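You operate a simulated robot arm through the tools that you are given. There is no shell and no other tool. Be economical: measure what you need, move in short steps, check, and stop when the job is done.

You run a simulated two-armed robot. Do the job below in one go: nothing can be reset, and whatever is moved stays where it is left.

## Task
Pick up the green-label jerrycan with one hand, pass it to the other hand and put it on the top of the grey-legged table. Set down upright: green-label jerrycan.

Only the result counts: the job must be done as asked and must still hold three seconds after the hand-in. Knocking over, shifting, dropping, spilling or breaking anything else fails it.

## Robot
Two 7-joint arms with two-finger parallel grippers on one trunk, on a base that drives. Base frame: it is fixed to the floor where the robot stands at the start and does not move with it; the origin is under the middle of the robot, x ahead of it, y to its left, z up; the surface under the hand at the start is at about z = 860. Readings come in mm, rad, newtons and seconds.
The left shoulder is at the start at [149, 174, 993], the right one opposite. With the tool pointing down near the work surface each hand reaches from about 100 to 780 mm from the robot's upright axis, wherever it stands, measured 20 degrees to its own side. Places, roughly: top of the grey-legged table [-1800, 900, 800]. Payload 3.6 kg a hand.
The tool frame of a hand sits at the grasp point between the pads (the TCP): z along the fingers, y along the line on which they close. The tips reach 30 mm beyond it. Largest opening 110 mm; finger width 20, thickness 10; the body of the gripper, 48 by 112 mm, starts 55 mm behind the TCP.
Orientation is told as [roll, pitch, yaw] about the base's x, y, z axes, in that order, counted from this pose: with the fingers straight down and closing along the base's y, the tool's x points along the base's -x, its y along +y and its z along -z.

## Interface
- The arms move only by the tool servo_tool. It takes "left_steps", "right_steps" or both (then of equal length, played together; a hand with none holds still); each is a list of rows, each a list of 6 numbers: the shift along the tool's x, y, z in mm, then the turn, a rotation vector about the tool's x, y, z in rad. In form: [[tx, ty, tz, wx, wy, wz], ...]. A call has 1 to 12 rows; each row shifts and turns the commanded pose from where the row before left it, along the tool's axes as they then stand. "left_jaw" and "right_jaw" are, for a hand that has rows, the opening in per cent of the stroke, from 0 (shut) to 100 (fully open), set as the call begins (left out, the last holds). Each row takes 0.2 s and may step no farther than 50 mm and 0.15 rad from the row before; otherwise, or with a gripper value out of range, the whole call is refused. Where a pose cannot be reached the arm comes as near as it can. A force on the tool above 40 N (or 10 N above the force at the start of the call, whichever is more), or a blocked arm, ends the call early, and 0.2 s more pass. Each finger travels about 153 mm/s and halts on what it meets, pressing with about 42 N; the grip force reading is that of the motor and also rises with nothing between the fingers. The clock runs only during rows and for 0.2 s after the last one: add rows that do not move to give the fingers time. It gives the time, the measured TCP pose, the force on the tool (base axes), the opening and the grip force at its end, in the units of the frame above (readings bear some noise), with the torque about the TCP (base axes, N m) and any sound that the robot's microphone picked up, and new pictures: "views" is both (left out), scene, wrist or none (wrist: the cameras of the hands that moved).
- Cameras (640 x 400 px; columns grow to the right, rows downward): "scene" is now at [258.6, 10.9, 1149.1]; the picture's right is [0.11, -0.99, 0.00], its down [-0.69, -0.07, -0.72] and it looks along [0.71, 0.08, -0.70] (base axes); focal length 214 px, centre (320, 200). "left" rides on the left gripper at [72, -17, -103] in its tool frame; the picture's right is [0.23, 0.97, 0.00], its down [-0.76, 0.18, -0.62] and it looks along [-0.61, 0.14, 0.78] (tool axes); focal length 222 px, centre (320, 200). "right" rides on the right gripper at [72, 17, -103] in its tool frame; the picture's right is [-0.23, 0.97, 0.00], its down [-0.76, -0.18, -0.62] and it looks along [-0.61, -0.14, 0.78] (tool axes); focal length 222 px, centre (320, 200). There is no depth. A picture from a camera that has moved, and an enlarged one, comes with that camera's place and axes in the base frame and with its lens.
- slide_trunk(by): slides the trunk up (or, below 0, down) by that many mm; the arms and the scene camera ride with it, the base frame stays. It gives what a move gives, with no picture.
- roll_base(legs): drives the robot by 1 to 6 legs, each [ahead, left, turn to the left] in mm, mm and rad, along the robot's own axes; the way and the turn of a leg run together, so that a leg with both is an arc; at most 1500 mm and 3.142 rad a leg. The arms and the cameras ride along, it lands a little off, and it stops where it bumps. It gives what a move gives, and a new picture of the scene camera.
- turn_head(pan, tilt): turns the head with the scene camera to pan (to the left, within 1.501 rad either way) and tilt (down, from -0.506 to 1.204), counted from straight ahead of the robot. It gives what a move gives, and a new picture of the scene camera.
- close_up(camera, box): a new picture of the part [left, top, right, bottom] of that camera's present view, enlarged. No time passes.
- close_job(): hands the job in; it is judged then, once.

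Go step by step. Nothing tells you exact positions but the pictures and the camera data: compare them with the known pose of the tool, close in by small moves and look again before you grip or let go. The budget is 120 turns and 260 pictures, counting those below and the enlarged ones. Unless the task says otherwise, let go and move clear before handing in, and close with one line.

The tools are called after "Request:" by a JSON object that holds its "api" and its "payload". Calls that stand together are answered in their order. servo_tool: Moves the arms, as the interface text tells. Its arguments: {"type":"object","properties":{"left_steps":{"type":"array"},"left_jaw":{"type":"number"},"right_steps":{"type":"array"},"right_jaw":{"type":"number"},"views":{"type":"string","enum":["both","scene","wrist","none"]}},"required":[]} The other tools are called the same way: slide_trunk (by) slides the trunk up or down; roll_base (legs) drives the base; turn_head (pan, tilt) turns the head that bears the scene camera; close_up (camera, box) takes an enlarged picture of a part of a camera's view; close_job () hands the job in.

At the start:

```text
t: 0.0
left_position: [486.4, 238.8, 999.5]
left_ee_rot: [0.0, -0.001, 0.003]
left_force: [-0.2, -0.2, -0.5]
left_wrist_torque: [0.02, 0.0, 0.02]
left_finger_gap: 110.1
left_grasp_force: 0.1
right_position: [470.3, -162.8, 998.8]
right_ee_rot: [0.0, 0.001, 0.001]
right_force: [-0.5, 0.4, -0.3]
right_wrist_torque: [0.01, -0.01, 0.01]
right_finger_gap: 110.0
right_grasp_force: 0.1
trunk travel left (down, up): [-114.0, 649.0]
robot x, y, heading: [0.5, 2.2, 0.001]
head pan, tilt: [0.105, 0.768]
```

scene: 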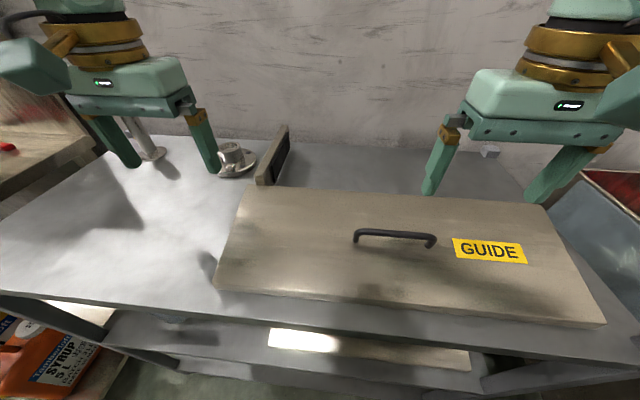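
right: 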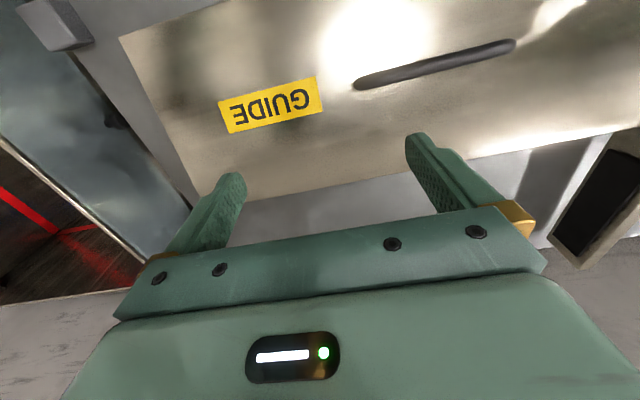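
left: 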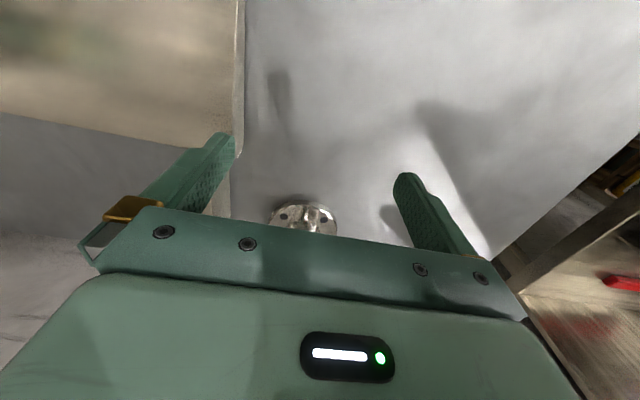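

I see a workbench with a covered panel and an orange syrup container to the lower left. The green-label jerrycan is not visible yet, so I look around.

Request:
{"api": "turn_head", "payload": {"pan": 1.2, "tilt": 0.5}}

Request:
{"api": "turn_head", "payload": {"pan": -1.2, "tilt": 0.5}}

Request:
{"api": "turn_head", "payload": {"pan": 0.6, "tilt": 1.1}}

```text
t: 1.3
left_position: [485.5, 239.1, 999.7]
left_ee_rot: [0.0, 0.0, 0.002]
left_force: [0.5, -0.7, 0.4]
left_wrist_torque: [0.04, 0.0, -0.04]
left_finger_gap: 109.7
left_grasp_force: 0.1
right_position: [470.0, -163.2, 1000.0]
right_ee_rot: [0.0, 0.002, 0.0]
right_force: [0.1, 0.6, 0.1]
right_wrist_torque: [0.01, -0.02, -0.04]
right_finger_gap: 110.0
right_grasp_force: 0.0
trunk travel left (down, up): [-114.0, 649.0]
robot x, y, heading: [-1.0, -0.3, -0.0]
head pan, tilt: [1.201, 0.499]
camera scene: at [209.9, 87.0, 1172.6], right [0.93, -0.36, 0.0], down [-0.17, -0.45, -0.88], along [0.32, 0.82, -0.48], focal length 214 px, centre (320, 200)
```

scene: 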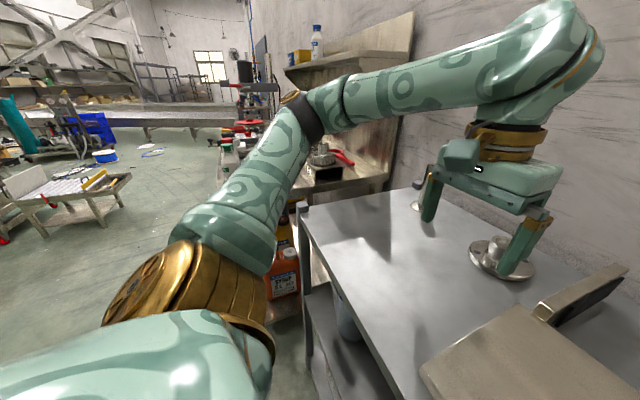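

```text
t: 3.5
left_position: [486.0, 238.8, 998.4]
left_ee_rot: [0.0, 0.001, 0.0]
left_force: [0.5, -0.3, 0.6]
left_wrist_torque: [-0.01, -0.02, -0.02]
left_finger_gap: 110.2
left_grasp_force: 0.1
right_position: [471.3, -163.8, 999.6]
right_ee_rot: [0.001, 0.0, 0.0]
right_force: [0.8, 0.3, 0.6]
right_wrist_torque: [-0.03, -0.01, 0.02]
right_finger_gap: 109.9
right_grasp_force: 0.0
trunk travel left (down, up): [-114.0, 649.0]
robot x, y, heading: [3.4, -0.3, 0.001]
head pan, tilt: [-1.201, 0.499]
camera scene: at [209.9, -82.6, 1172.6], right [-0.93, -0.36, 0.0], down [-0.17, 0.45, -0.88], along [0.32, -0.82, -0.48], focal length 214 px, centre (320, 200)
```

scene: 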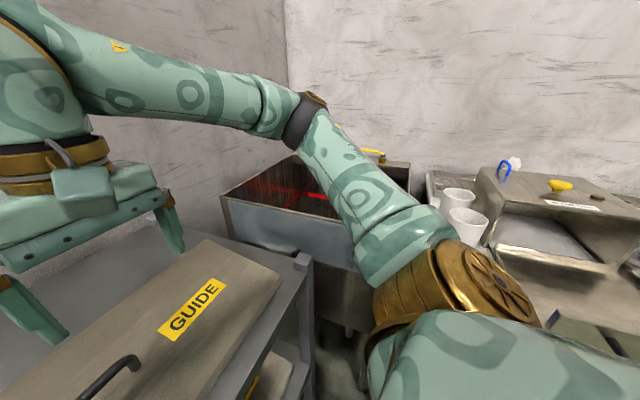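

```text
t: 5.3
left_position: [485.2, 239.1, 1000.1]
left_ee_rot: [0.0, 0.0, 0.003]
left_force: [0.7, 0.8, -0.1]
left_wrist_torque: [-0.01, 0.0, -0.03]
left_finger_gap: 110.0
left_grasp_force: 0.1
right_position: [469.5, -163.1, 999.4]
right_ee_rot: [-0.001, 0.003, 0.002]
right_force: [0.5, -0.2, 0.4]
right_wrist_torque: [0.01, 0.0, -0.02]
right_finger_gap: 109.9
right_grasp_force: 0.0
trunk travel left (down, up): [-114.0, 649.0]
robot x, y, heading: [-2.3, 1.9, -0.002]
head pan, tilt: [0.6, 1.1]
camera scene: at [229.0, 37.9, 1124.9], right [0.56, -0.83, 0.0], down [-0.74, -0.5, -0.45], along [0.37, 0.26, -0.89], focal length 214 px, centre (320, 200)
```

scene: 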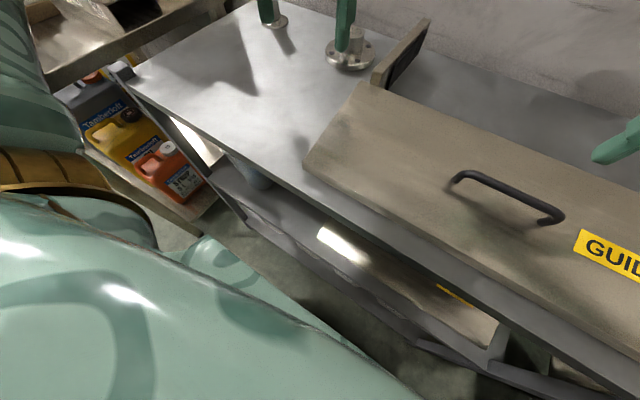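

Jerrycans stand on a low shelf to the left of the bench: orange and yellow with blue labels so far. I enlarge that area, then look toward the rear for the rest.

Request:
{"api": "close_up", "payload": {"camera": "scene", "box": [40, 40, 240, 240]}}

Request:
{"api": "turn_head", "payload": {"pan": 1.5, "tilt": 0.2}}

Request:
{"api": "turn_head", "payload": {"pan": 1.0, "tilt": 0.8}}

```text
2.00 times, centred on (140, 140) of scene
camera zoom: at [229.0, 37.9, 1124.9], right [0.56, -0.83, 0.0], down [-0.74, -0.5, -0.45], along [0.37, 0.26, -0.89], focal length 429 px, centre (680, 320)
```

zoom: 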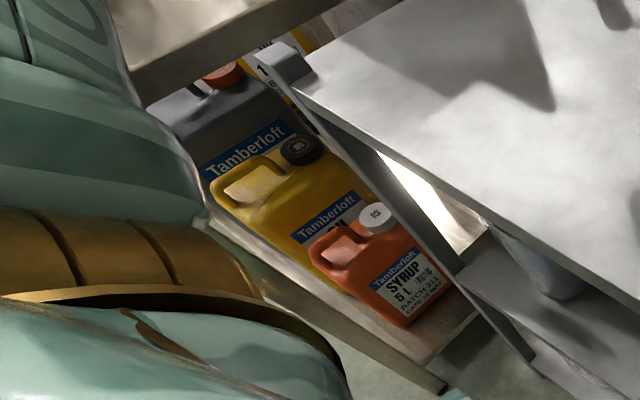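

```text
t: 6.5
left_position: [485.2, 237.8, 999.9]
left_ee_rot: [-0.001, 0.0, 0.002]
left_force: [-0.3, 0.1, 0.1]
left_wrist_torque: [0.04, -0.01, 0.01]
left_finger_gap: 110.0
left_grasp_force: 0.0
right_position: [470.6, -163.8, 999.3]
right_ee_rot: [-0.001, 0.004, 0.0]
right_force: [0.1, -1.0, 0.0]
right_wrist_torque: [-0.02, -0.03, 0.02]
right_finger_gap: 109.9
right_grasp_force: 0.2
trunk travel left (down, up): [-114.0, 649.0]
robot x, y, heading: [-1.4, 2.7, -0.002]
head pan, tilt: [1.499, 0.201]
camera scene: at [183.7, 95.2, 1200.2], right [1.0, -0.07, 0.0], down [-0.02, -0.2, -0.98], along [0.07, 0.98, -0.2], focal length 214 px, centre (320, 200)
```

scene: 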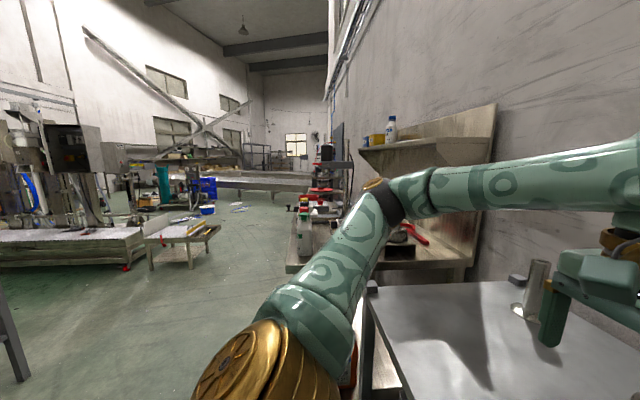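

```text
t: 7.5
left_position: [484.7, 238.5, 998.3]
left_ee_rot: [0.0, 0.0, 0.001]
left_force: [0.0, -0.4, 0.0]
left_wrist_torque: [-0.05, -0.01, -0.01]
left_finger_gap: 110.0
left_grasp_force: 0.1
right_position: [469.8, -163.3, 1000.0]
right_ee_rot: [0.002, 0.002, 0.0]
right_force: [0.0, 0.0, 0.1]
right_wrist_torque: [0.01, -0.03, 0.0]
right_finger_gap: 110.0
right_grasp_force: 0.0
trunk travel left (down, up): [-114.0, 649.0]
robot x, y, heading: [-1.6, -2.1, 0.006]
head pan, tilt: [1.0, 0.799]
camera scene: at [220.5, 70.2, 1146.7], right [0.84, -0.54, 0.0], down [-0.39, -0.6, -0.7], along [0.38, 0.59, -0.72], focal length 214 px, centre (320, 200)
```

scene: 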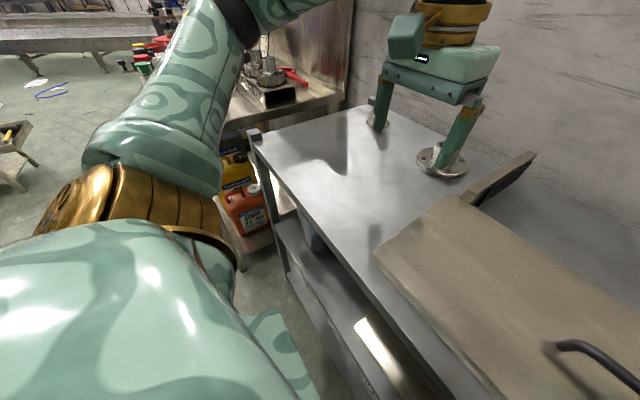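

There is a small container with a green top on the left-hand table around (303,228) in the sideways view. I enlarge that.

Request:
{"api": "turn_head", "payload": {"pan": 1.5, "tilt": 0.2}}

Request:
{"api": "close_up", "payload": {"camera": "scene", "box": [260, 120, 460, 260]}}

Request:
{"api": "close_up", "payload": {"camera": "scene", "box": [100, 120, 260, 280]}}

```text
t: 8.5
left_position: [485.7, 239.4, 1000.0]
left_ee_rot: [0.0, 0.0, 0.001]
left_force: [0.2, 0.0, 0.5]
left_wrist_torque: [-0.02, -0.03, -0.01]
left_finger_gap: 110.0
left_grasp_force: 0.1
right_position: [470.1, -163.6, 998.4]
right_ee_rot: [0.0, 0.003, 0.0]
right_force: [0.1, -0.1, -0.2]
right_wrist_torque: [0.03, 0.03, -0.02]
right_finger_gap: 110.2
right_grasp_force: 0.1
trunk travel left (down, up): [-114.0, 649.0]
robot x, y, heading: [2.3, -2.2, -0.002]
head pan, tilt: [1.499, 0.201]
camera scene: at [183.7, 95.2, 1200.2], right [1.0, -0.07, 0.0], down [-0.02, -0.2, -0.98], along [0.07, 0.98, -0.2], focal length 214 px, centre (320, 200)
```

scene: 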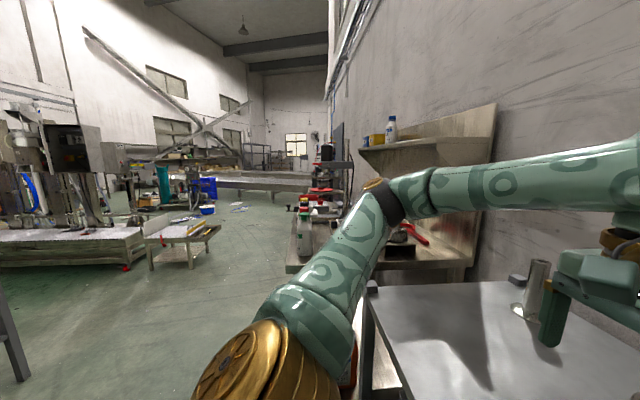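

```text
2.86 times, centred on (360, 190) of scene
camera zoom: at [183.7, 95.2, 1200.2], right [1.0, -0.07, 0.0], down [-0.02, -0.2, -0.98], along [0.07, 0.98, -0.2], focal length 613 px, centre (206, 229)
```

zoom: 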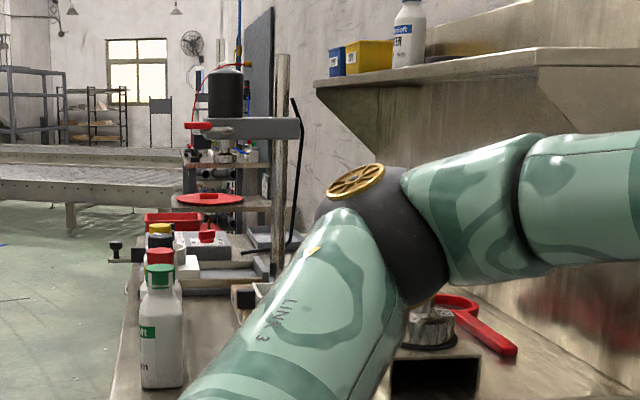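

```text
2.50 times, centred on (180, 200) of scene
camera zoom: at [183.7, 95.2, 1200.2], right [1.0, -0.07, 0.0], down [-0.02, -0.2, -0.98], along [0.07, 0.98, -0.2], focal length 536 px, centre (670, 200)
```

zoom: 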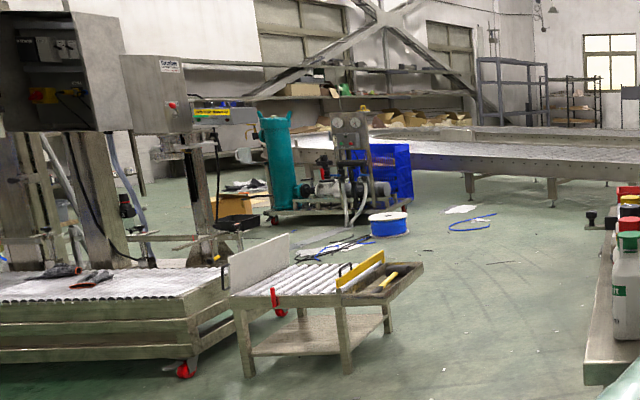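

On the left-hand table stands a row of white cans; the front one has a green cap and green label. I raise the trunk for clearance and back away from the bench.

Request:
{"api": "slide_trunk", "payload": {"by": 120}}

Request:
{"api": "roll_base", "payload": {"legs": [[-450, 0, 0]]}}

Request:
{"api": "turn_head", "payload": {"pan": 1.1, "tilt": 0.45}}

```text
t: 10.0
left_position: [486.3, 237.7, 1117.4]
left_ee_rot: [0.0, 0.003, 0.003]
left_force: [0.2, 0.0, -0.2]
left_wrist_torque: [0.0, 0.01, 0.01]
left_finger_gap: 109.9
left_grasp_force: 0.0
right_position: [471.0, -162.9, 1118.2]
right_ee_rot: [-0.001, 0.003, -0.002]
right_force: [-0.3, 0.0, -0.1]
right_wrist_torque: [-0.02, 0.03, 0.01]
right_finger_gap: 109.9
right_grasp_force: 0.0
trunk travel left (down, up): [-234.0, 529.0]
robot x, y, heading: [1.3, 1.3, -0.002]
head pan, tilt: [1.499, 0.201]
```

```text
t: 12.8
left_position: [30.1, 239.1, 1119.6]
left_ee_rot: [0.0, 0.001, 0.0]
left_force: [0.0, 0.1, 0.0]
left_wrist_torque: [0.01, 0.05, 0.0]
left_finger_gap: 110.1
left_grasp_force: 0.1
right_position: [15.5, -163.2, 1119.0]
right_ee_rot: [0.001, -0.001, -0.001]
right_force: [0.7, 0.9, 0.1]
right_wrist_torque: [0.01, 0.0, 0.01]
right_finger_gap: 109.8
right_grasp_force: 0.1
trunk travel left (down, up): [-234.0, 529.0]
robot x, y, heading: [-456.1, 3.1, -0.004]
head pan, tilt: [1.499, 0.201]
camera scene: at [-340.1, 95.4, 1326.8], right [1.0, -0.07, 0.0], down [-0.01, -0.2, -0.98], along [0.07, 0.98, -0.2], focal length 214 px, centre (320, 200)
```

scene: 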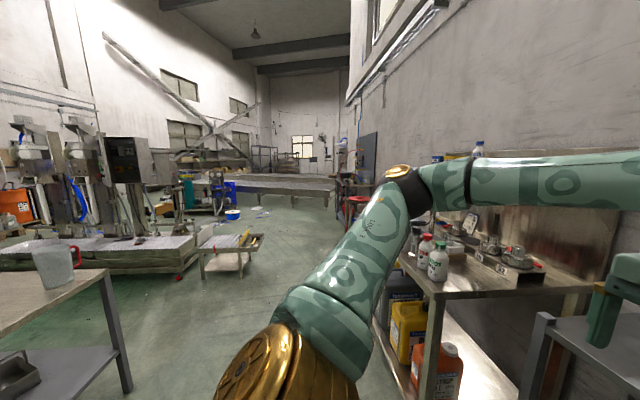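

```text
t: 13.6
left_position: [30.8, 237.5, 1119.3]
left_ee_rot: [-0.001, 0.0, 0.0]
left_force: [-0.3, -0.1, 0.7]
left_wrist_torque: [-0.02, 0.01, 0.01]
left_finger_gap: 110.5
left_grasp_force: 0.1
right_position: [14.7, -164.0, 1119.9]
right_ee_rot: [0.0, 0.001, -0.002]
right_force: [-0.4, 0.3, -0.9]
right_wrist_torque: [0.03, 0.06, -0.03]
right_finger_gap: 109.8
right_grasp_force: 0.0
trunk travel left (down, up): [-234.0, 529.0]
robot x, y, heading: [-455.6, 1.4, -0.001]
head pan, tilt: [1.1, 0.45]
camera scene: at [-304.5, 84.3, 1303.6], right [0.89, -0.45, 0.0], down [-0.2, -0.39, -0.9], along [0.41, 0.8, -0.43], focal length 214 px, centre (320, 200)
```

scene: 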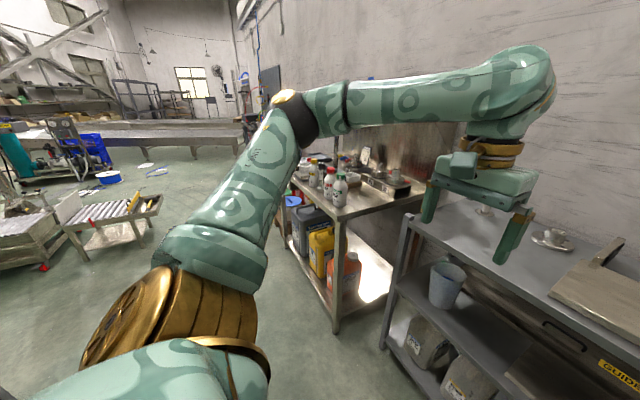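

The grey-legged table is at the left rear with a white jug on it; the bottle/can row is on the left steel table, with bigger jerrycans below. I turn left to face that steel table.

Request:
{"api": "roll_base", "payload": {"legs": [[0, 0, 1.2]]}}

Request:
{"api": "turn_head", "payload": {"pan": -0.3, "tilt": 0.5}}

Request:
{"api": "close_up", "payload": {"camera": "scene", "box": [220, 120, 420, 260]}}

```text
t: 17.0
left_position: [-500.5, 540.0, 1119.3]
left_ee_rot: [-0.001, -0.001, 1.198]
left_force: [-0.8, -0.1, 0.3]
left_wrist_torque: [-0.02, 0.01, 0.03]
left_finger_gap: 110.0
left_grasp_force: 0.1
right_position: [-132.3, 378.6, 1118.8]
right_ee_rot: [0.0, 0.005, 1.198]
right_force: [0.4, -0.2, 0.3]
right_wrist_torque: [0.01, 0.03, 0.03]
right_finger_gap: 110.0
right_grasp_force: 0.1
trunk travel left (down, up): [-234.0, 529.0]
robot x, y, heading: [-456.4, 2.4, 1.198]
head pan, tilt: [1.1, 0.45]
camera scene: at [-477.1, 173.5, 1303.5], right [0.75, 0.66, 0.0], down [0.29, -0.33, -0.9], along [-0.6, 0.67, -0.44], focal length 214 px, centre (320, 200)
```

scene: 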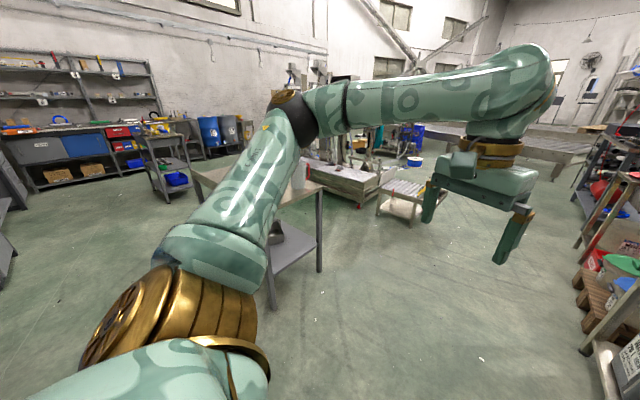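

```text
t: 18.6
left_position: [-501.0, 538.5, 1119.2]
left_ee_rot: [-0.001, 0.001, 1.198]
left_force: [-0.8, -0.4, -0.4]
left_wrist_torque: [0.01, 0.0, 0.03]
left_finger_gap: 109.8
left_grasp_force: 0.1
right_position: [-131.7, 378.8, 1119.3]
right_ee_rot: [-0.001, 0.002, 1.198]
right_force: [-0.8, -0.1, 0.4]
right_wrist_torque: [0.0, -0.02, -0.02]
right_finger_gap: 110.0
right_grasp_force: 0.0
trunk travel left (down, up): [-234.0, 529.0]
robot x, y, heading: [-456.4, -0.3, 1.196]
head pan, tilt: [-0.3, 0.499]
camera scene: at [-359.2, 175.9, 1299.0], right [0.78, -0.62, 0.0], down [-0.3, -0.37, -0.88], along [0.55, 0.69, -0.48], focal length 214 px, centre (320, 200)
```

scene: 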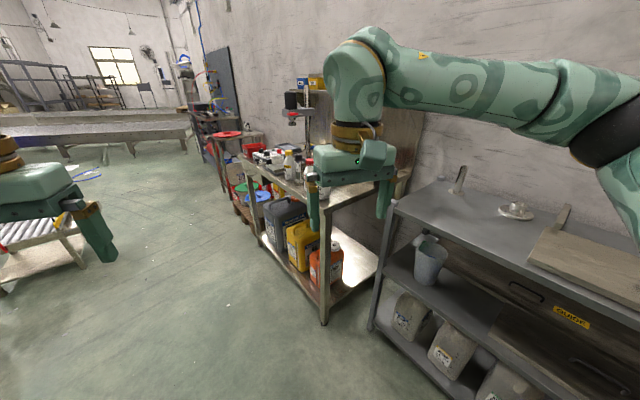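

```text
2.86 times, centred on (320, 190) of scene
camera zoom: at [-359.2, 175.9, 1299.0], right [0.78, -0.62, 0.0], down [-0.3, -0.37, -0.88], along [0.55, 0.69, -0.48], focal length 613 px, centre (320, 229)
```

zoom: 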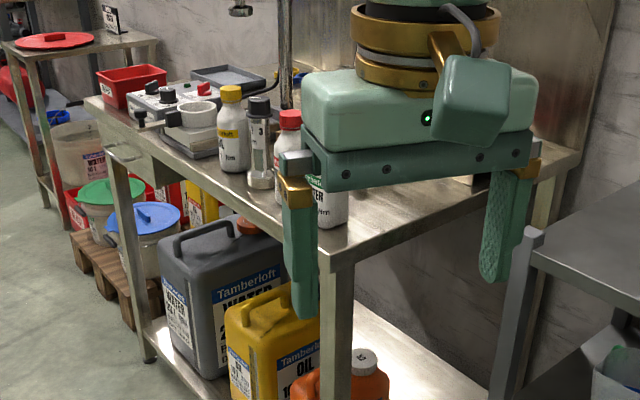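

The table-top items are bottles, not jerrycans. There are more jerrycans on the bottom shelf of the bench, so I enlarge those.

Request:
{"api": "close_up", "payload": {"camera": "scene", "box": [370, 220, 600, 400]}}

Request:
{"api": "turn_head", "payload": {"pan": -1.2, "tilt": 0.7}}

Request:
{"api": "turn_head", "payload": {"pan": 0.6, "tilt": 0.2}}

```text
2.22 times, centred on (485, 310) of scene
camera zoom: at [-359.2, 175.9, 1299.0], right [0.78, -0.62, 0.0], down [-0.3, -0.37, -0.88], along [0.55, 0.69, -0.48], focal length 477 px, centre (-47, -44)
```

zoom: 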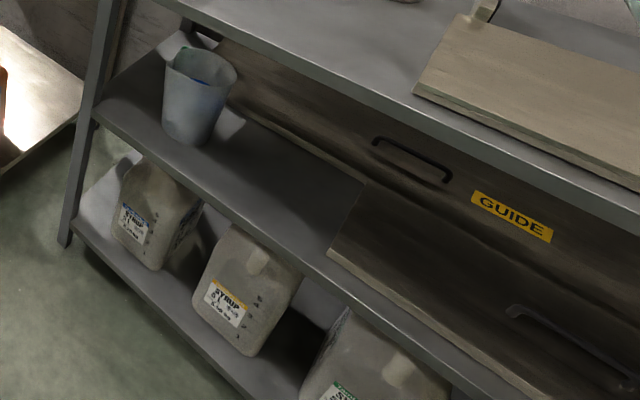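

```text
t: 19.8
left_position: [-499.5, 538.8, 1119.6]
left_ee_rot: [-0.001, 0.001, 1.2]
left_force: [-0.5, -0.8, 0.3]
left_wrist_torque: [0.01, 0.0, 0.02]
left_finger_gap: 110.1
left_grasp_force: 0.1
right_position: [-131.4, 378.5, 1119.6]
right_ee_rot: [-0.001, 0.004, 1.198]
right_force: [0.7, 0.3, 0.0]
right_wrist_torque: [0.04, 0.0, 0.0]
right_finger_gap: 110.0
right_grasp_force: 0.1
trunk travel left (down, up): [-234.0, 529.0]
robot x, y, heading: [-454.3, -0.8, 1.202]
head pan, tilt: [-1.201, 0.7]
camera scene: at [-330.9, 104.5, 1281.3], right [0.0, -1.0, 0.0], down [-0.64, 0.0, -0.76], along [0.76, 0.0, -0.64], focal length 214 px, centre (320, 200)
```

scene: 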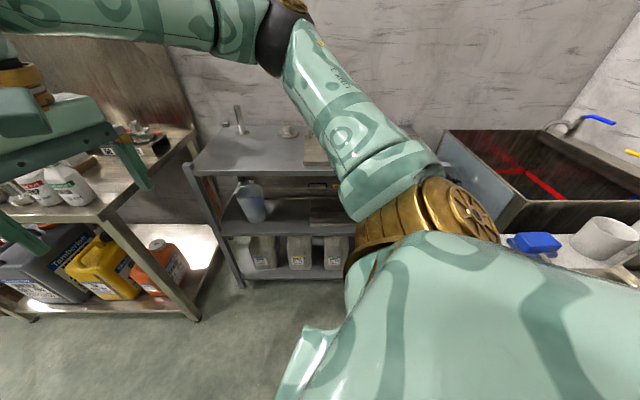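

```text
t: 21.6
left_position: [-499.9, 539.6, 1118.8]
left_ee_rot: [0.001, 0.0, 1.198]
left_force: [-0.3, 0.2, 0.9]
left_wrist_torque: [-0.02, -0.01, 0.02]
left_finger_gap: 110.2
left_grasp_force: 0.0
right_position: [-132.1, 378.3, 1119.4]
right_ee_rot: [0.002, 0.002, 1.196]
right_force: [0.2, -0.2, 0.5]
right_wrist_torque: [-0.01, -0.01, 0.03]
right_finger_gap: 109.7
right_grasp_force: 0.1
trunk travel left (down, up): [-234.0, 529.0]
robot x, y, heading: [-454.4, 0.6, 1.198]
head pan, tilt: [0.6, 0.201]
camera scene: at [-436.8, 195.5, 1326.7], right [0.97, 0.22, 0.0], down [0.04, -0.2, -0.98], along [-0.22, 0.95, -0.2], focal length 214 px, centre (320, 200)
```

scene: 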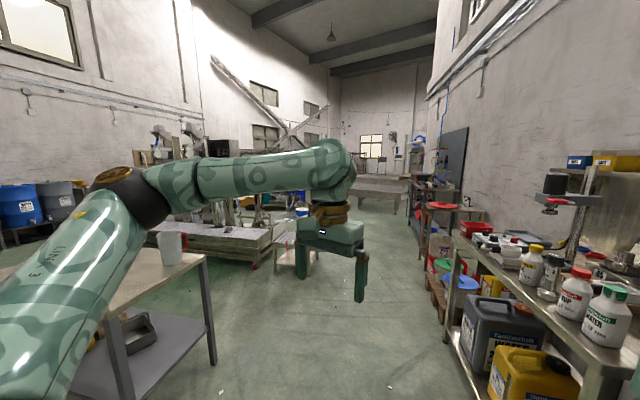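

The third grey jerrycan on the bench's bottom shelf has a green-striped label (about x≈400, y≈10, z≈150–400). I turn back to face the bench and inspect from a distance.

Request:
{"api": "roll_base", "payload": {"legs": [[0, 0, -1.198], [-250, 0, 0]]}}

Request:
{"api": "turn_head", "payload": {"pan": 0.0, "tilt": 0.75}}

Request:
{"api": "close_up", "payload": {"camera": "scene", "box": [220, 120, 420, 260]}}

```text
t: 26.4
left_position: [-219.2, 237.5, 1119.8]
left_ee_rot: [-0.001, 0.002, -0.004]
left_force: [0.1, 0.1, 0.1]
left_wrist_torque: [-0.01, -0.03, 0.02]
left_finger_gap: 110.1
left_grasp_force: 0.1
right_position: [-236.8, -163.1, 1119.2]
right_ee_rot: [0.0, 0.0, -0.006]
right_force: [0.1, 0.3, 0.7]
right_wrist_torque: [-0.01, -0.01, 0.02]
right_finger_gap: 110.0
right_grasp_force: 0.1
trunk travel left (down, up): [-234.0, 529.0]
robot x, y, heading: [-710.3, -1.0, -0.004]
head pan, tilt: [0.6, 0.201]
camera scene: at [-520.5, 55.7, 1326.9], right [0.56, -0.83, 0.0], down [-0.16, -0.11, -0.98], along [0.81, 0.55, -0.2], focal length 214 px, centre (320, 200)
```

scene: 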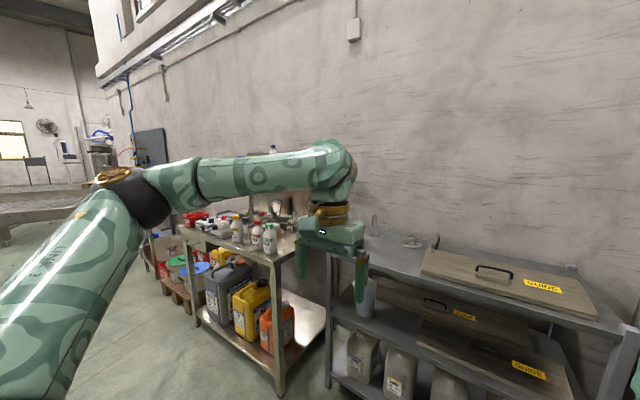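

```text
t: 27.4
left_position: [-218.4, 238.1, 1119.9]
left_ee_rot: [0.0, 0.002, -0.004]
left_force: [-0.5, 0.3, -0.3]
left_wrist_torque: [0.01, 0.0, 0.0]
left_finger_gap: 110.1
left_grasp_force: 0.0
right_position: [-236.5, -163.4, 1118.9]
right_ee_rot: [0.0, 0.002, -0.005]
right_force: [0.3, -0.7, -0.3]
right_wrist_torque: [-0.04, 0.04, 0.02]
right_finger_gap: 110.3
right_grasp_force: 0.0
trunk travel left (down, up): [-234.0, 529.0]
robot x, y, heading: [-703.5, 4.8, -0.009]
head pan, tilt: [0.0, 0.75]
camera scene: at [-513.7, 3.1, 1277.1], right [0.0, -1.0, 0.0], down [-0.68, 0.0, -0.73], along [0.73, 0.0, -0.68], focal length 214 px, centre (320, 200)
```

scene: 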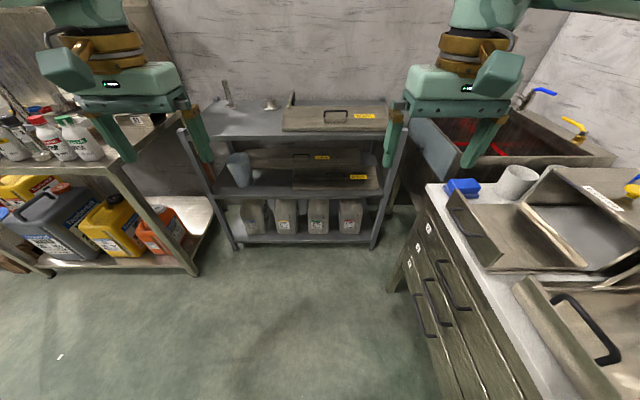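

```text
2.86 times, centred on (320, 190) of scene
camera zoom: at [-513.7, 3.1, 1277.1], right [0.0, -1.0, 0.0], down [-0.68, 0.0, -0.73], along [0.73, 0.0, -0.68], focal length 613 px, centre (320, 229)
```

zoom: 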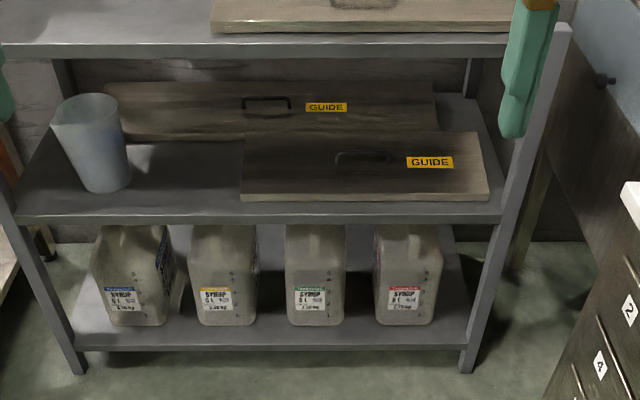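

Four cans: blue, yellow, green and red labels; green is third at y≈10. I lower the trunk to look under the middle shelf and see the can's handle.

Request:
{"api": "slide_trunk", "payload": {"by": -230}}

Request:
{"api": "turn_head", "payload": {"pan": 0.0, "tilt": 0.55}}

Request:
{"api": "close_up", "payload": {"camera": "scene", "box": [230, 150, 410, 270]}}

```text
t: 29.8
left_position: [-201.6, 237.3, 873.3]
left_ee_rot: [-0.001, 0.049, -0.003]
left_force: [-0.5, -0.2, 0.9]
left_wrist_torque: [0.01, -0.03, 0.01]
left_finger_gap: 110.2
left_grasp_force: 0.1
right_position: [-235.4, -163.1, 889.3]
right_ee_rot: [0.0, 0.0, -0.005]
right_force: [-0.9, 0.6, -0.1]
right_wrist_torque: [0.0, 0.0, -0.02]
right_finger_gap: 110.1
right_grasp_force: 0.1
trunk travel left (down, up): [-4.0, 759.0]
robot x, y, heading: [-705.6, 0.6, -0.005]
head pan, tilt: [0.0, 0.75]
```

```text
t: 30.5
left_position: [-202.5, 236.4, 870.6]
left_ee_rot: [0.001, 0.05, -0.004]
left_force: [0.3, -0.1, 0.1]
left_wrist_torque: [0.02, 0.03, 0.0]
left_finger_gap: 110.2
left_grasp_force: 0.0
right_position: [-236.0, -163.9, 890.2]
right_ee_rot: [-0.001, 0.003, -0.007]
right_force: [0.0, 0.1, -0.1]
right_wrist_torque: [0.01, 0.01, 0.02]
right_finger_gap: 109.9
right_grasp_force: 0.1
trunk travel left (down, up): [-4.0, 759.0]
robot x, y, heading: [-706.6, 1.4, -0.014]
head pan, tilt: [0.0, 0.55]
camera scene: at [-369.3, 2.3, 1048.9], right [-0.01, -1.0, 0.0], down [-0.52, 0.0, -0.85], along [0.85, 0.0, -0.52], focal length 214 px, centre (320, 200)
```

scene: 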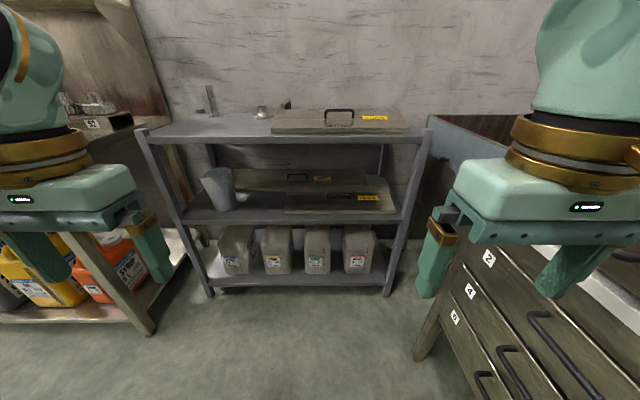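

```text
3.33 times, centred on (320, 210) of scene
camera zoom: at [-369.3, 2.3, 1048.9], right [-0.01, -1.0, 0.0], down [-0.52, 0.0, -0.85], along [0.85, 0.0, -0.52], focal length 715 px, centre (320, 167)
```

zoom: 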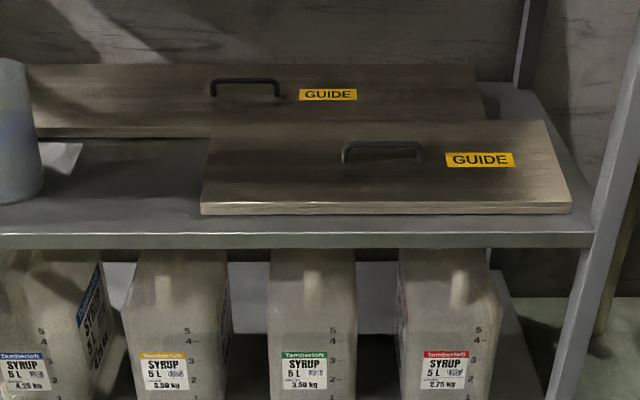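

All cans weigh differently; the green one reads 3.50 kg. The left side has more free room, so I use the left hand's camera: lower it and pitch it forward to look level at the can.

Request:
{"api": "servo_tool", "payload": {"left_steps": [[0, 0, 50, 0, 0, 0], [0, 0, 50, 0, 0, 0], [0, 0, 50, 0, 0, 0], [0, 0, 50, 0, 0, 0], [0, 0, 50, 0, 0, 0], [0, 0, 50, 0, 0, 0], [0, 0, 0, 0, -0.15, 0], [0, 0, 0, 0, -0.15, 0], [0, 0, 0, 0, -0.15, 0], [0, 0, 0, 0, -0.15, 0], [0, 0, 0, 0, -0.15, 0], [0, 0, 0, 0, -0.15, 0]], "views": "wrist"}}

```text
t: 33.1
left_position: [-208.3, 237.2, 563.6]
left_ee_rot: [-0.002, -0.85, -0.003]
left_force: [0.0, -0.4, 0.8]
left_wrist_torque: [-0.03, -0.01, 0.01]
left_finger_gap: 110.1
left_grasp_force: 0.0
left hand out of reach, approached as far as the arm can: row 10, 11
right_position: [-236.1, -164.1, 888.6]
right_ee_rot: [0.001, 0.001, -0.005]
right_force: [0.8, -0.1, 0.0]
right_wrist_torque: [0.05, 0.01, 0.01]
right_finger_gap: 110.0
right_grasp_force: 0.1
trunk travel left (down, up): [-4.0, 759.0]
robot x, y, heading: [-707.7, 5.3, -0.002]
head pan, tilt: [0.0, 0.55]
camera left: at [-334.4, 220.7, 578.1], right [-0.15, 0.97, -0.17], down [0.04, 0.18, 0.98], along [0.99, 0.14, -0.06], focal length 222 px, centre (320, 200)
```

left: 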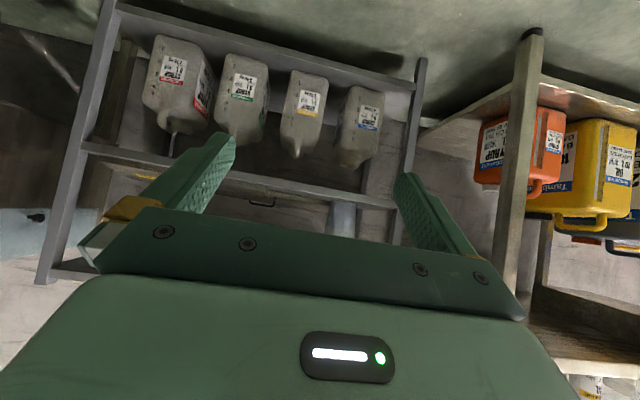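

The left wrist camera sees all four cans (upside down). I enlarge the cans.

Request:
{"api": "close_up", "payload": {"camera": "left", "box": [130, 20, 400, 190]}}

Request:
{"api": "close_up", "payload": {"camera": "left", "box": [190, 40, 310, 150]}}

```text
2.35 times, centred on (265, 105) of left
camera zoom: at [-334.4, 220.7, 578.1], right [-0.15, 0.97, -0.17], down [0.04, 0.18, 0.98], along [0.99, 0.14, -0.06], focal length 523 px, centre (449, 424)
```

zoom: 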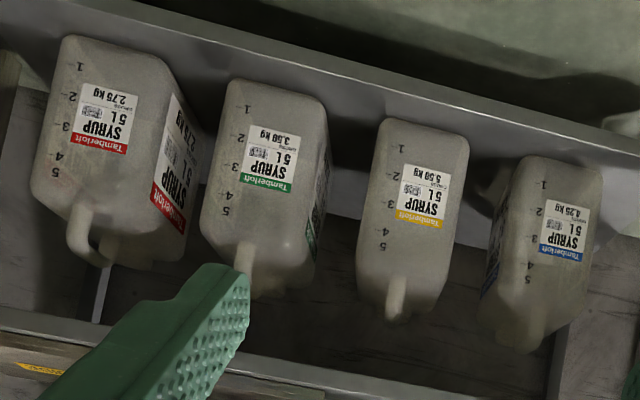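

```text
3.64 times, centred on (250, 95) of left
camera zoom: at [-334.4, 220.7, 578.1], right [-0.15, 0.97, -0.17], down [0.04, 0.18, 0.98], along [0.99, 0.14, -0.06], focal length 808 px, centre (574, 582)
```

zoom: 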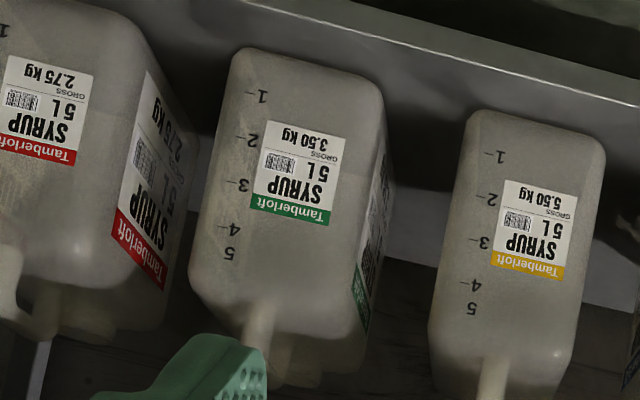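

The handle runs front-to-back on the top of the can, its front post at about (390, 13, 355–400), so I can grip it from the front with the tool near-level. I test that arm pose here in free air.

Request:
{"api": "servo_tool", "payload": {"left_steps": [[32, 0, 28, 0, 0, 0], [32, 0, 28, 0, 0, 0], [32, 0, 28, 0, 0, 0], [32, 0, 28, 0, 0, 0], [-20, -30, 22, 0, 0, 0], [-20, -30, 22, 0, 0, 0], [0, -30, 0, 0, -0.12, 0], [0, -30, 0, 0, -0.12, 0], [0, -20, 0, 0, -0.12, 0], [0, 0, 0, 0, -0.12, 0]], "views": "both"}}

```text
t: 35.3
left_position: [-150.7, 96.5, 394.5]
left_ee_rot: [-0.004, -1.328, -0.003]
left_force: [-1.4, 0.0, 0.1]
left_wrist_torque: [0.03, -0.01, -0.01]
left_finger_gap: 109.9
left_grasp_force: 0.1
right_position: [-235.9, -163.2, 889.0]
right_ee_rot: [0.0, 0.002, -0.005]
right_force: [0.0, 0.3, 0.3]
right_wrist_torque: [0.01, 0.01, 0.01]
right_finger_gap: 110.0
right_grasp_force: 0.2
trunk travel left (down, up): [-4.0, 759.0]
robot x, y, heading: [-706.4, 1.0, -0.01]
head pan, tilt: [0.0, 0.55]
camera scene: at [-369.3, 2.1, 1049.0], right [-0.01, -1.0, 0.0], down [-0.52, 0.0, -0.85], along [0.85, 0.0, -0.52], focal length 214 px, centre (320, 200)
camera left: at [-268.5, 80.1, 349.7], right [-0.05, 0.97, -0.22], down [-0.42, 0.18, 0.89], along [0.91, 0.14, 0.4], focal length 222 px, centre (320, 200)
```

scene: 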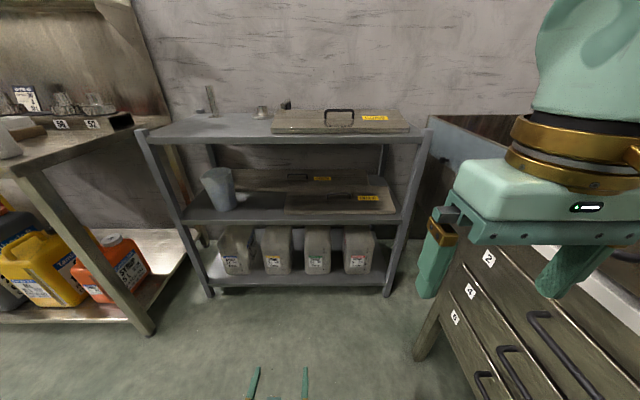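
left: 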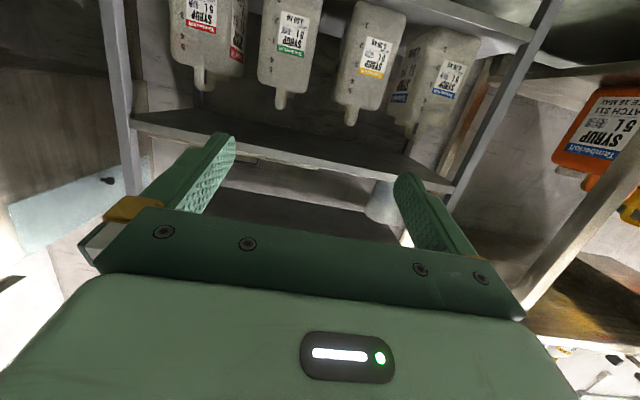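

The grasp pose is reachable. I raise and retract the right hand so it clears the bench top, then drive closer.

Request:
{"api": "servo_tool", "payload": {"right_steps": [[0, 0, -50, 0, 0, 0], [0, 0, -50, 0, 0, 0], [0, 0, -50, 0, 0, 0], [30, 0, -20, 0, 0, 0], [40, 0, 0, 0, 0, 0], [40, 0, 0, 0, 0, 0]], "left_steps": [[0, -10, 0, 0, 0, 0], [0, -10, 0, 0, 0, 0], [0, -10, 0, 0, 0, 0], [0, -10, 0, 0, 0, 0], [0, -10, 0, 0, 0, 0], [0, 0, 0, 0, 0, 0]], "views": "none"}}

Request:
{"api": "roll_base", "payload": {"legs": [[320, -30, 0]]}}

Request:
{"api": "close_up", "payload": {"camera": "left", "box": [0, 0, 640, 400]}}

```text
t: 36.7
left_position: [-149.3, 47.2, 393.9]
left_ee_rot: [-0.005, -1.329, 0.002]
left_force: [-0.1, 0.0, -0.2]
left_wrist_torque: [0.02, -0.03, 0.01]
left_finger_gap: 109.9
left_grasp_force: 0.0
right_position: [-348.2, -158.9, 1053.0]
right_ee_rot: [0.0, 0.0, -0.006]
right_force: [0.4, 0.0, 0.4]
right_wrist_torque: [-0.01, -0.04, 0.0]
right_finger_gap: 110.2
right_grasp_force: 0.0
right hand out of reach, approached as far as the arm can: row 4
trunk travel left (down, up): [-4.0, 759.0]
robot x, y, heading: [-705.0, 0.5, -0.009]
head pan, tilt: [0.0, 0.55]
```

```text
t: 38.9
left_position: [171.7, 15.5, 394.9]
left_ee_rot: [-0.002, -1.331, -0.003]
left_force: [0.0, 0.4, 0.1]
left_wrist_torque: [-0.03, 0.0, 0.0]
left_finger_gap: 110.2
left_grasp_force: 0.1
right_position: [-26.2, -190.5, 1052.6]
right_ee_rot: [0.0, 0.002, -0.005]
right_force: [0.1, -1.6, 0.6]
right_wrist_torque: [0.04, 0.01, 0.0]
right_finger_gap: 110.0
right_grasp_force: 0.1
trunk travel left (down, up): [-4.0, 759.0]
robot x, y, heading: [-386.2, -27.2, -0.002]
head pan, tilt: [0.0, 0.55]
camera scene: at [-48.1, -29.6, 1048.9], right [-0.01, -1.0, 0.0], down [-0.52, 0.0, -0.85], along [0.85, 0.0, -0.52], focal length 214 px, centre (320, 200)
```

scene: 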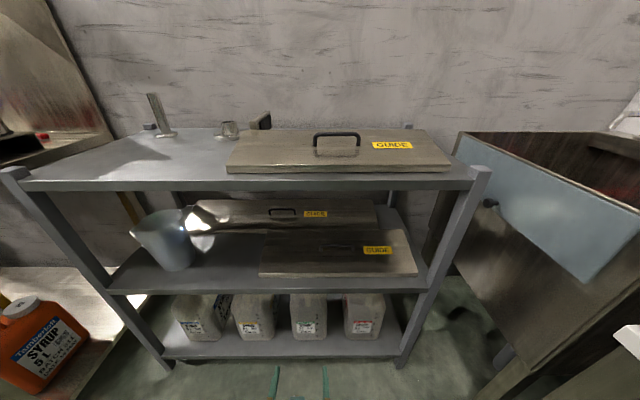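

```text
1.00 times, centred on (320, 200) of left (not enlarged: the box is as wide or as high as the picture)
camera zoom: at [53.2, -1.3, 349.6], right [-0.05, 0.97, -0.22], down [-0.42, 0.18, 0.89], along [0.91, 0.14, 0.4], focal length 222 px, centre (320, 200)
```

zoom: 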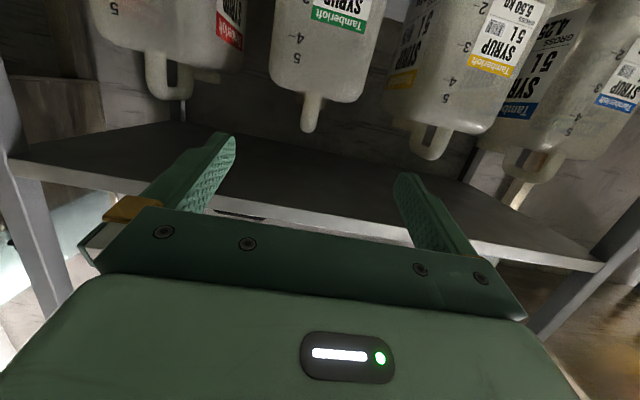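

The handles are now clear: a loop running back from the front shoulder. I enlarge to measure it.

Request:
{"api": "close_up", "payload": {"camera": "left", "box": [90, 0, 350, 160]}}

Request:
{"api": "close_up", "payload": {"camera": "left", "box": [370, 60, 580, 220]}}

```text
2.46 times, centred on (220, 80) of left
camera zoom: at [53.2, -1.3, 349.6], right [-0.05, 0.97, -0.22], down [-0.42, 0.18, 0.89], along [0.91, 0.14, 0.4], focal length 547 px, centre (566, 495)
```

zoom: 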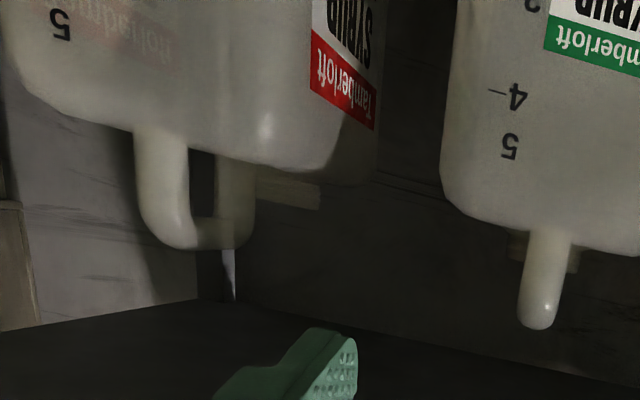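

```text
2.50 times, centred on (475, 140) of left
camera zoom: at [53.2, -1.3, 349.6], right [-0.05, 0.97, -0.22], down [-0.42, 0.18, 0.89], along [0.91, 0.14, 0.4], focal length 555 px, centre (-68, 350)
```

zoom: 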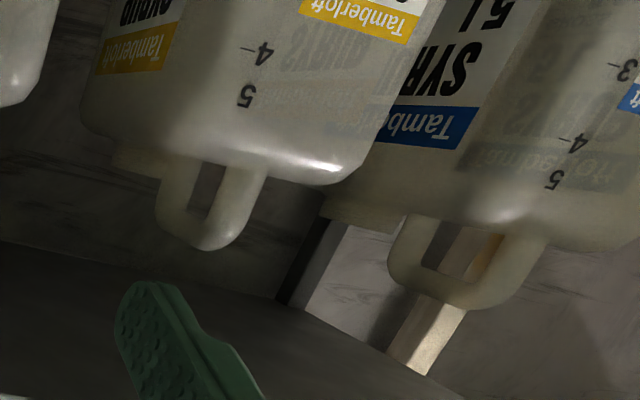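

Handle loop: x≈390–495, top z≈396, y≈11; I plan to grip the bar near x≈432, z≈386. Before driving in, I check where the left elbow is relative to the bench.

Request:
{"api": "turn_head", "payload": {"pan": 0.7, "tilt": 1.15}}

Request:
{"api": "turn_head", "payload": {"pan": 0.0, "tilt": 1.2}}

```text
t: 40.0
left_position: [171.3, 14.5, 394.3]
left_ee_rot: [-0.004, -1.33, -0.002]
left_force: [0.2, -0.2, -0.2]
left_wrist_torque: [-0.01, 0.0, 0.01]
left_finger_gap: 110.0
left_grasp_force: 0.0
right_position: [-26.1, -190.6, 1052.2]
right_ee_rot: [0.0, 0.002, -0.004]
right_force: [-0.3, -0.1, 0.2]
right_wrist_torque: [0.02, 0.01, 0.04]
right_finger_gap: 110.3
right_grasp_force: 0.0
trunk travel left (down, up): [-4.0, 759.0]
robot x, y, heading: [-383.4, -29.4, -0.005]
head pan, tilt: [0.7, 1.15]
camera scene: at [-92.3, 9.0, 1002.9], right [0.64, -0.77, 0.0], down [-0.7, -0.58, -0.41], along [0.31, 0.26, -0.91], focal length 214 px, centre (320, 200)
```

scene: 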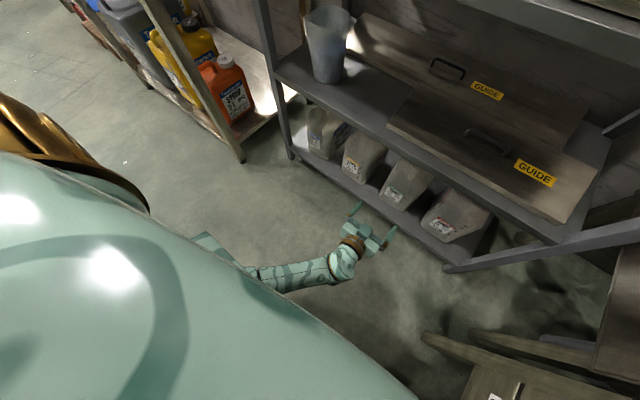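

```text
t: 41.0
left_position: [170.2, 14.5, 395.6]
left_ee_rot: [-0.004, -1.33, -0.003]
left_force: [-0.8, -0.5, -0.8]
left_wrist_torque: [-0.01, 0.0, -0.05]
left_finger_gap: 110.1
left_grasp_force: 0.1
right_position: [-26.2, -190.6, 1052.6]
right_ee_rot: [0.001, 0.001, -0.005]
right_force: [0.4, 0.9, -0.2]
right_wrist_torque: [0.03, -0.01, -0.01]
right_finger_gap: 110.3
right_grasp_force: 0.0
trunk travel left (down, up): [-4.0, 759.0]
robot x, y, heading: [-384.1, -32.1, -0.007]
head pan, tilt: [0.0, 1.201]
camera scene: at [-82.2, -29.3, 999.9], right [0.0, -1.0, 0.0], down [-0.93, 0.0, -0.36], along [0.36, 0.0, -0.93], focal length 214 px, centre (320, 200)
```

scene: 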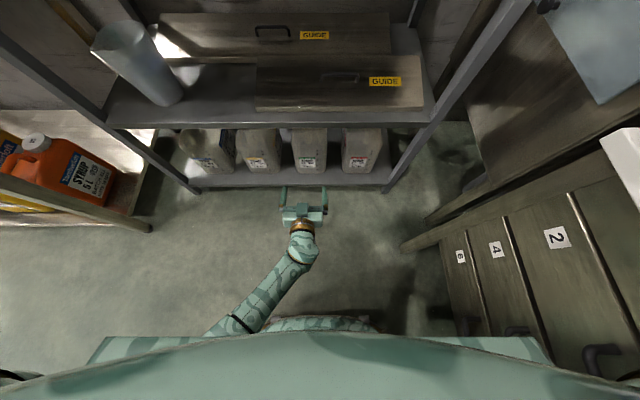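

The forearm lies straight back and low, clear of everything, and the gripper is aligned with the green can. I drive 190 mm ahead so the fingers just straddle the handle.

Request:
{"api": "roll_base", "payload": {"legs": [[185, -3, 0.005]]}}

Request:
{"api": "close_up", "payload": {"camera": "left", "box": [0, 0, 640, 400]}}

```text
t: 42.5
left_position: [356.8, 13.7, 393.2]
left_ee_rot: [-0.003, -1.327, 0.003]
left_force: [0.4, -0.5, 0.0]
left_wrist_torque: [-0.01, 0.02, -0.02]
left_finger_gap: 109.8
left_grasp_force: 0.1
right_position: [160.5, -192.0, 1050.7]
right_ee_rot: [-0.001, 0.0, 0.0]
right_force: [0.0, -0.5, 0.1]
right_wrist_torque: [-0.02, 0.02, -0.05]
right_finger_gap: 110.0
right_grasp_force: 0.1
trunk travel left (down, up): [-4.0, 759.0]
robot x, y, heading: [-197.9, -34.8, -0.001]
head pan, tilt: [0.0, 1.201]
camera scene: at [104.0, -31.5, 999.8], right [0.0, -1.0, 0.0], down [-0.93, 0.0, -0.36], along [0.36, 0.0, -0.93], focal length 214 px, centre (320, 200)
```

scene: 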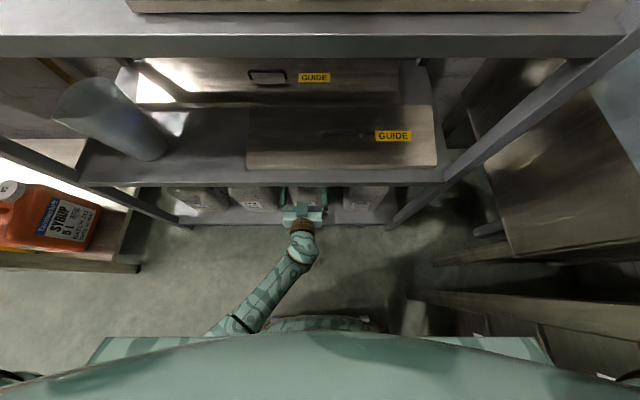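

```text
1.00 times, centred on (320, 200) of left (not enlarged: the box is as wide or as high as the picture)
camera zoom: at [238.9, -2.8, 349.5], right [-0.05, 0.97, -0.22], down [-0.42, 0.18, 0.89], along [0.9, 0.14, 0.4], focal length 222 px, centre (320, 200)
```

zoom: 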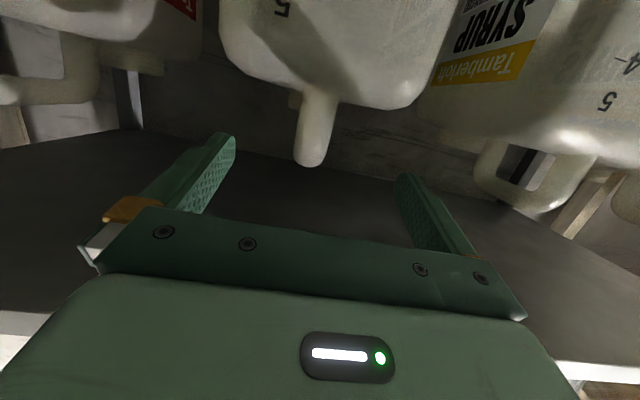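

Triangulation puts the handle's rounded front top at x≈399, z≈396, y≈9. I advance so the TCP lands near (433, 10, 387).

Request:
{"api": "servo_tool", "payload": {"left_steps": [[-4, -1.5, 25, 0, 0, 0], [-4, -1.5, 25, 0, 0, 0], [-4, -1, 25, 0, 0, 0]], "views": "wrist"}}

```text
t: 43.4
left_position: [432.6, 9.6, 387.9]
left_ee_rot: [-0.002, -1.331, 0.003]
left_force: [0.1, 0.2, 0.0]
left_wrist_torque: [-0.02, 0.02, 0.0]
left_finger_gap: 110.1
left_grasp_force: 0.1
right_position: [160.3, -192.5, 1052.2]
right_ee_rot: [-0.001, 0.002, -0.001]
right_force: [-0.4, -1.3, 1.4]
right_wrist_torque: [-0.02, 0.01, 0.02]
right_finger_gap: 110.0
right_grasp_force: 0.2
trunk travel left (down, up): [-4.0, 759.0]
robot x, y, heading: [-195.4, -31.1, 0.001]
head pan, tilt: [0.0, 1.201]
camera left: at [314.5, -7.0, 342.7], right [-0.05, 0.97, -0.22], down [-0.42, 0.18, 0.89], along [0.9, 0.14, 0.4], focal length 222 px, centre (320, 200)
```

left: 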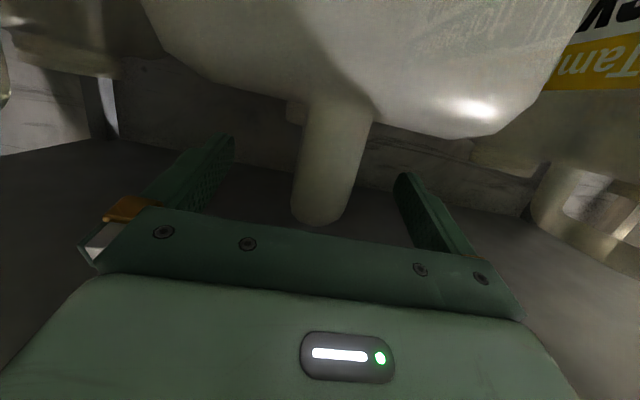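

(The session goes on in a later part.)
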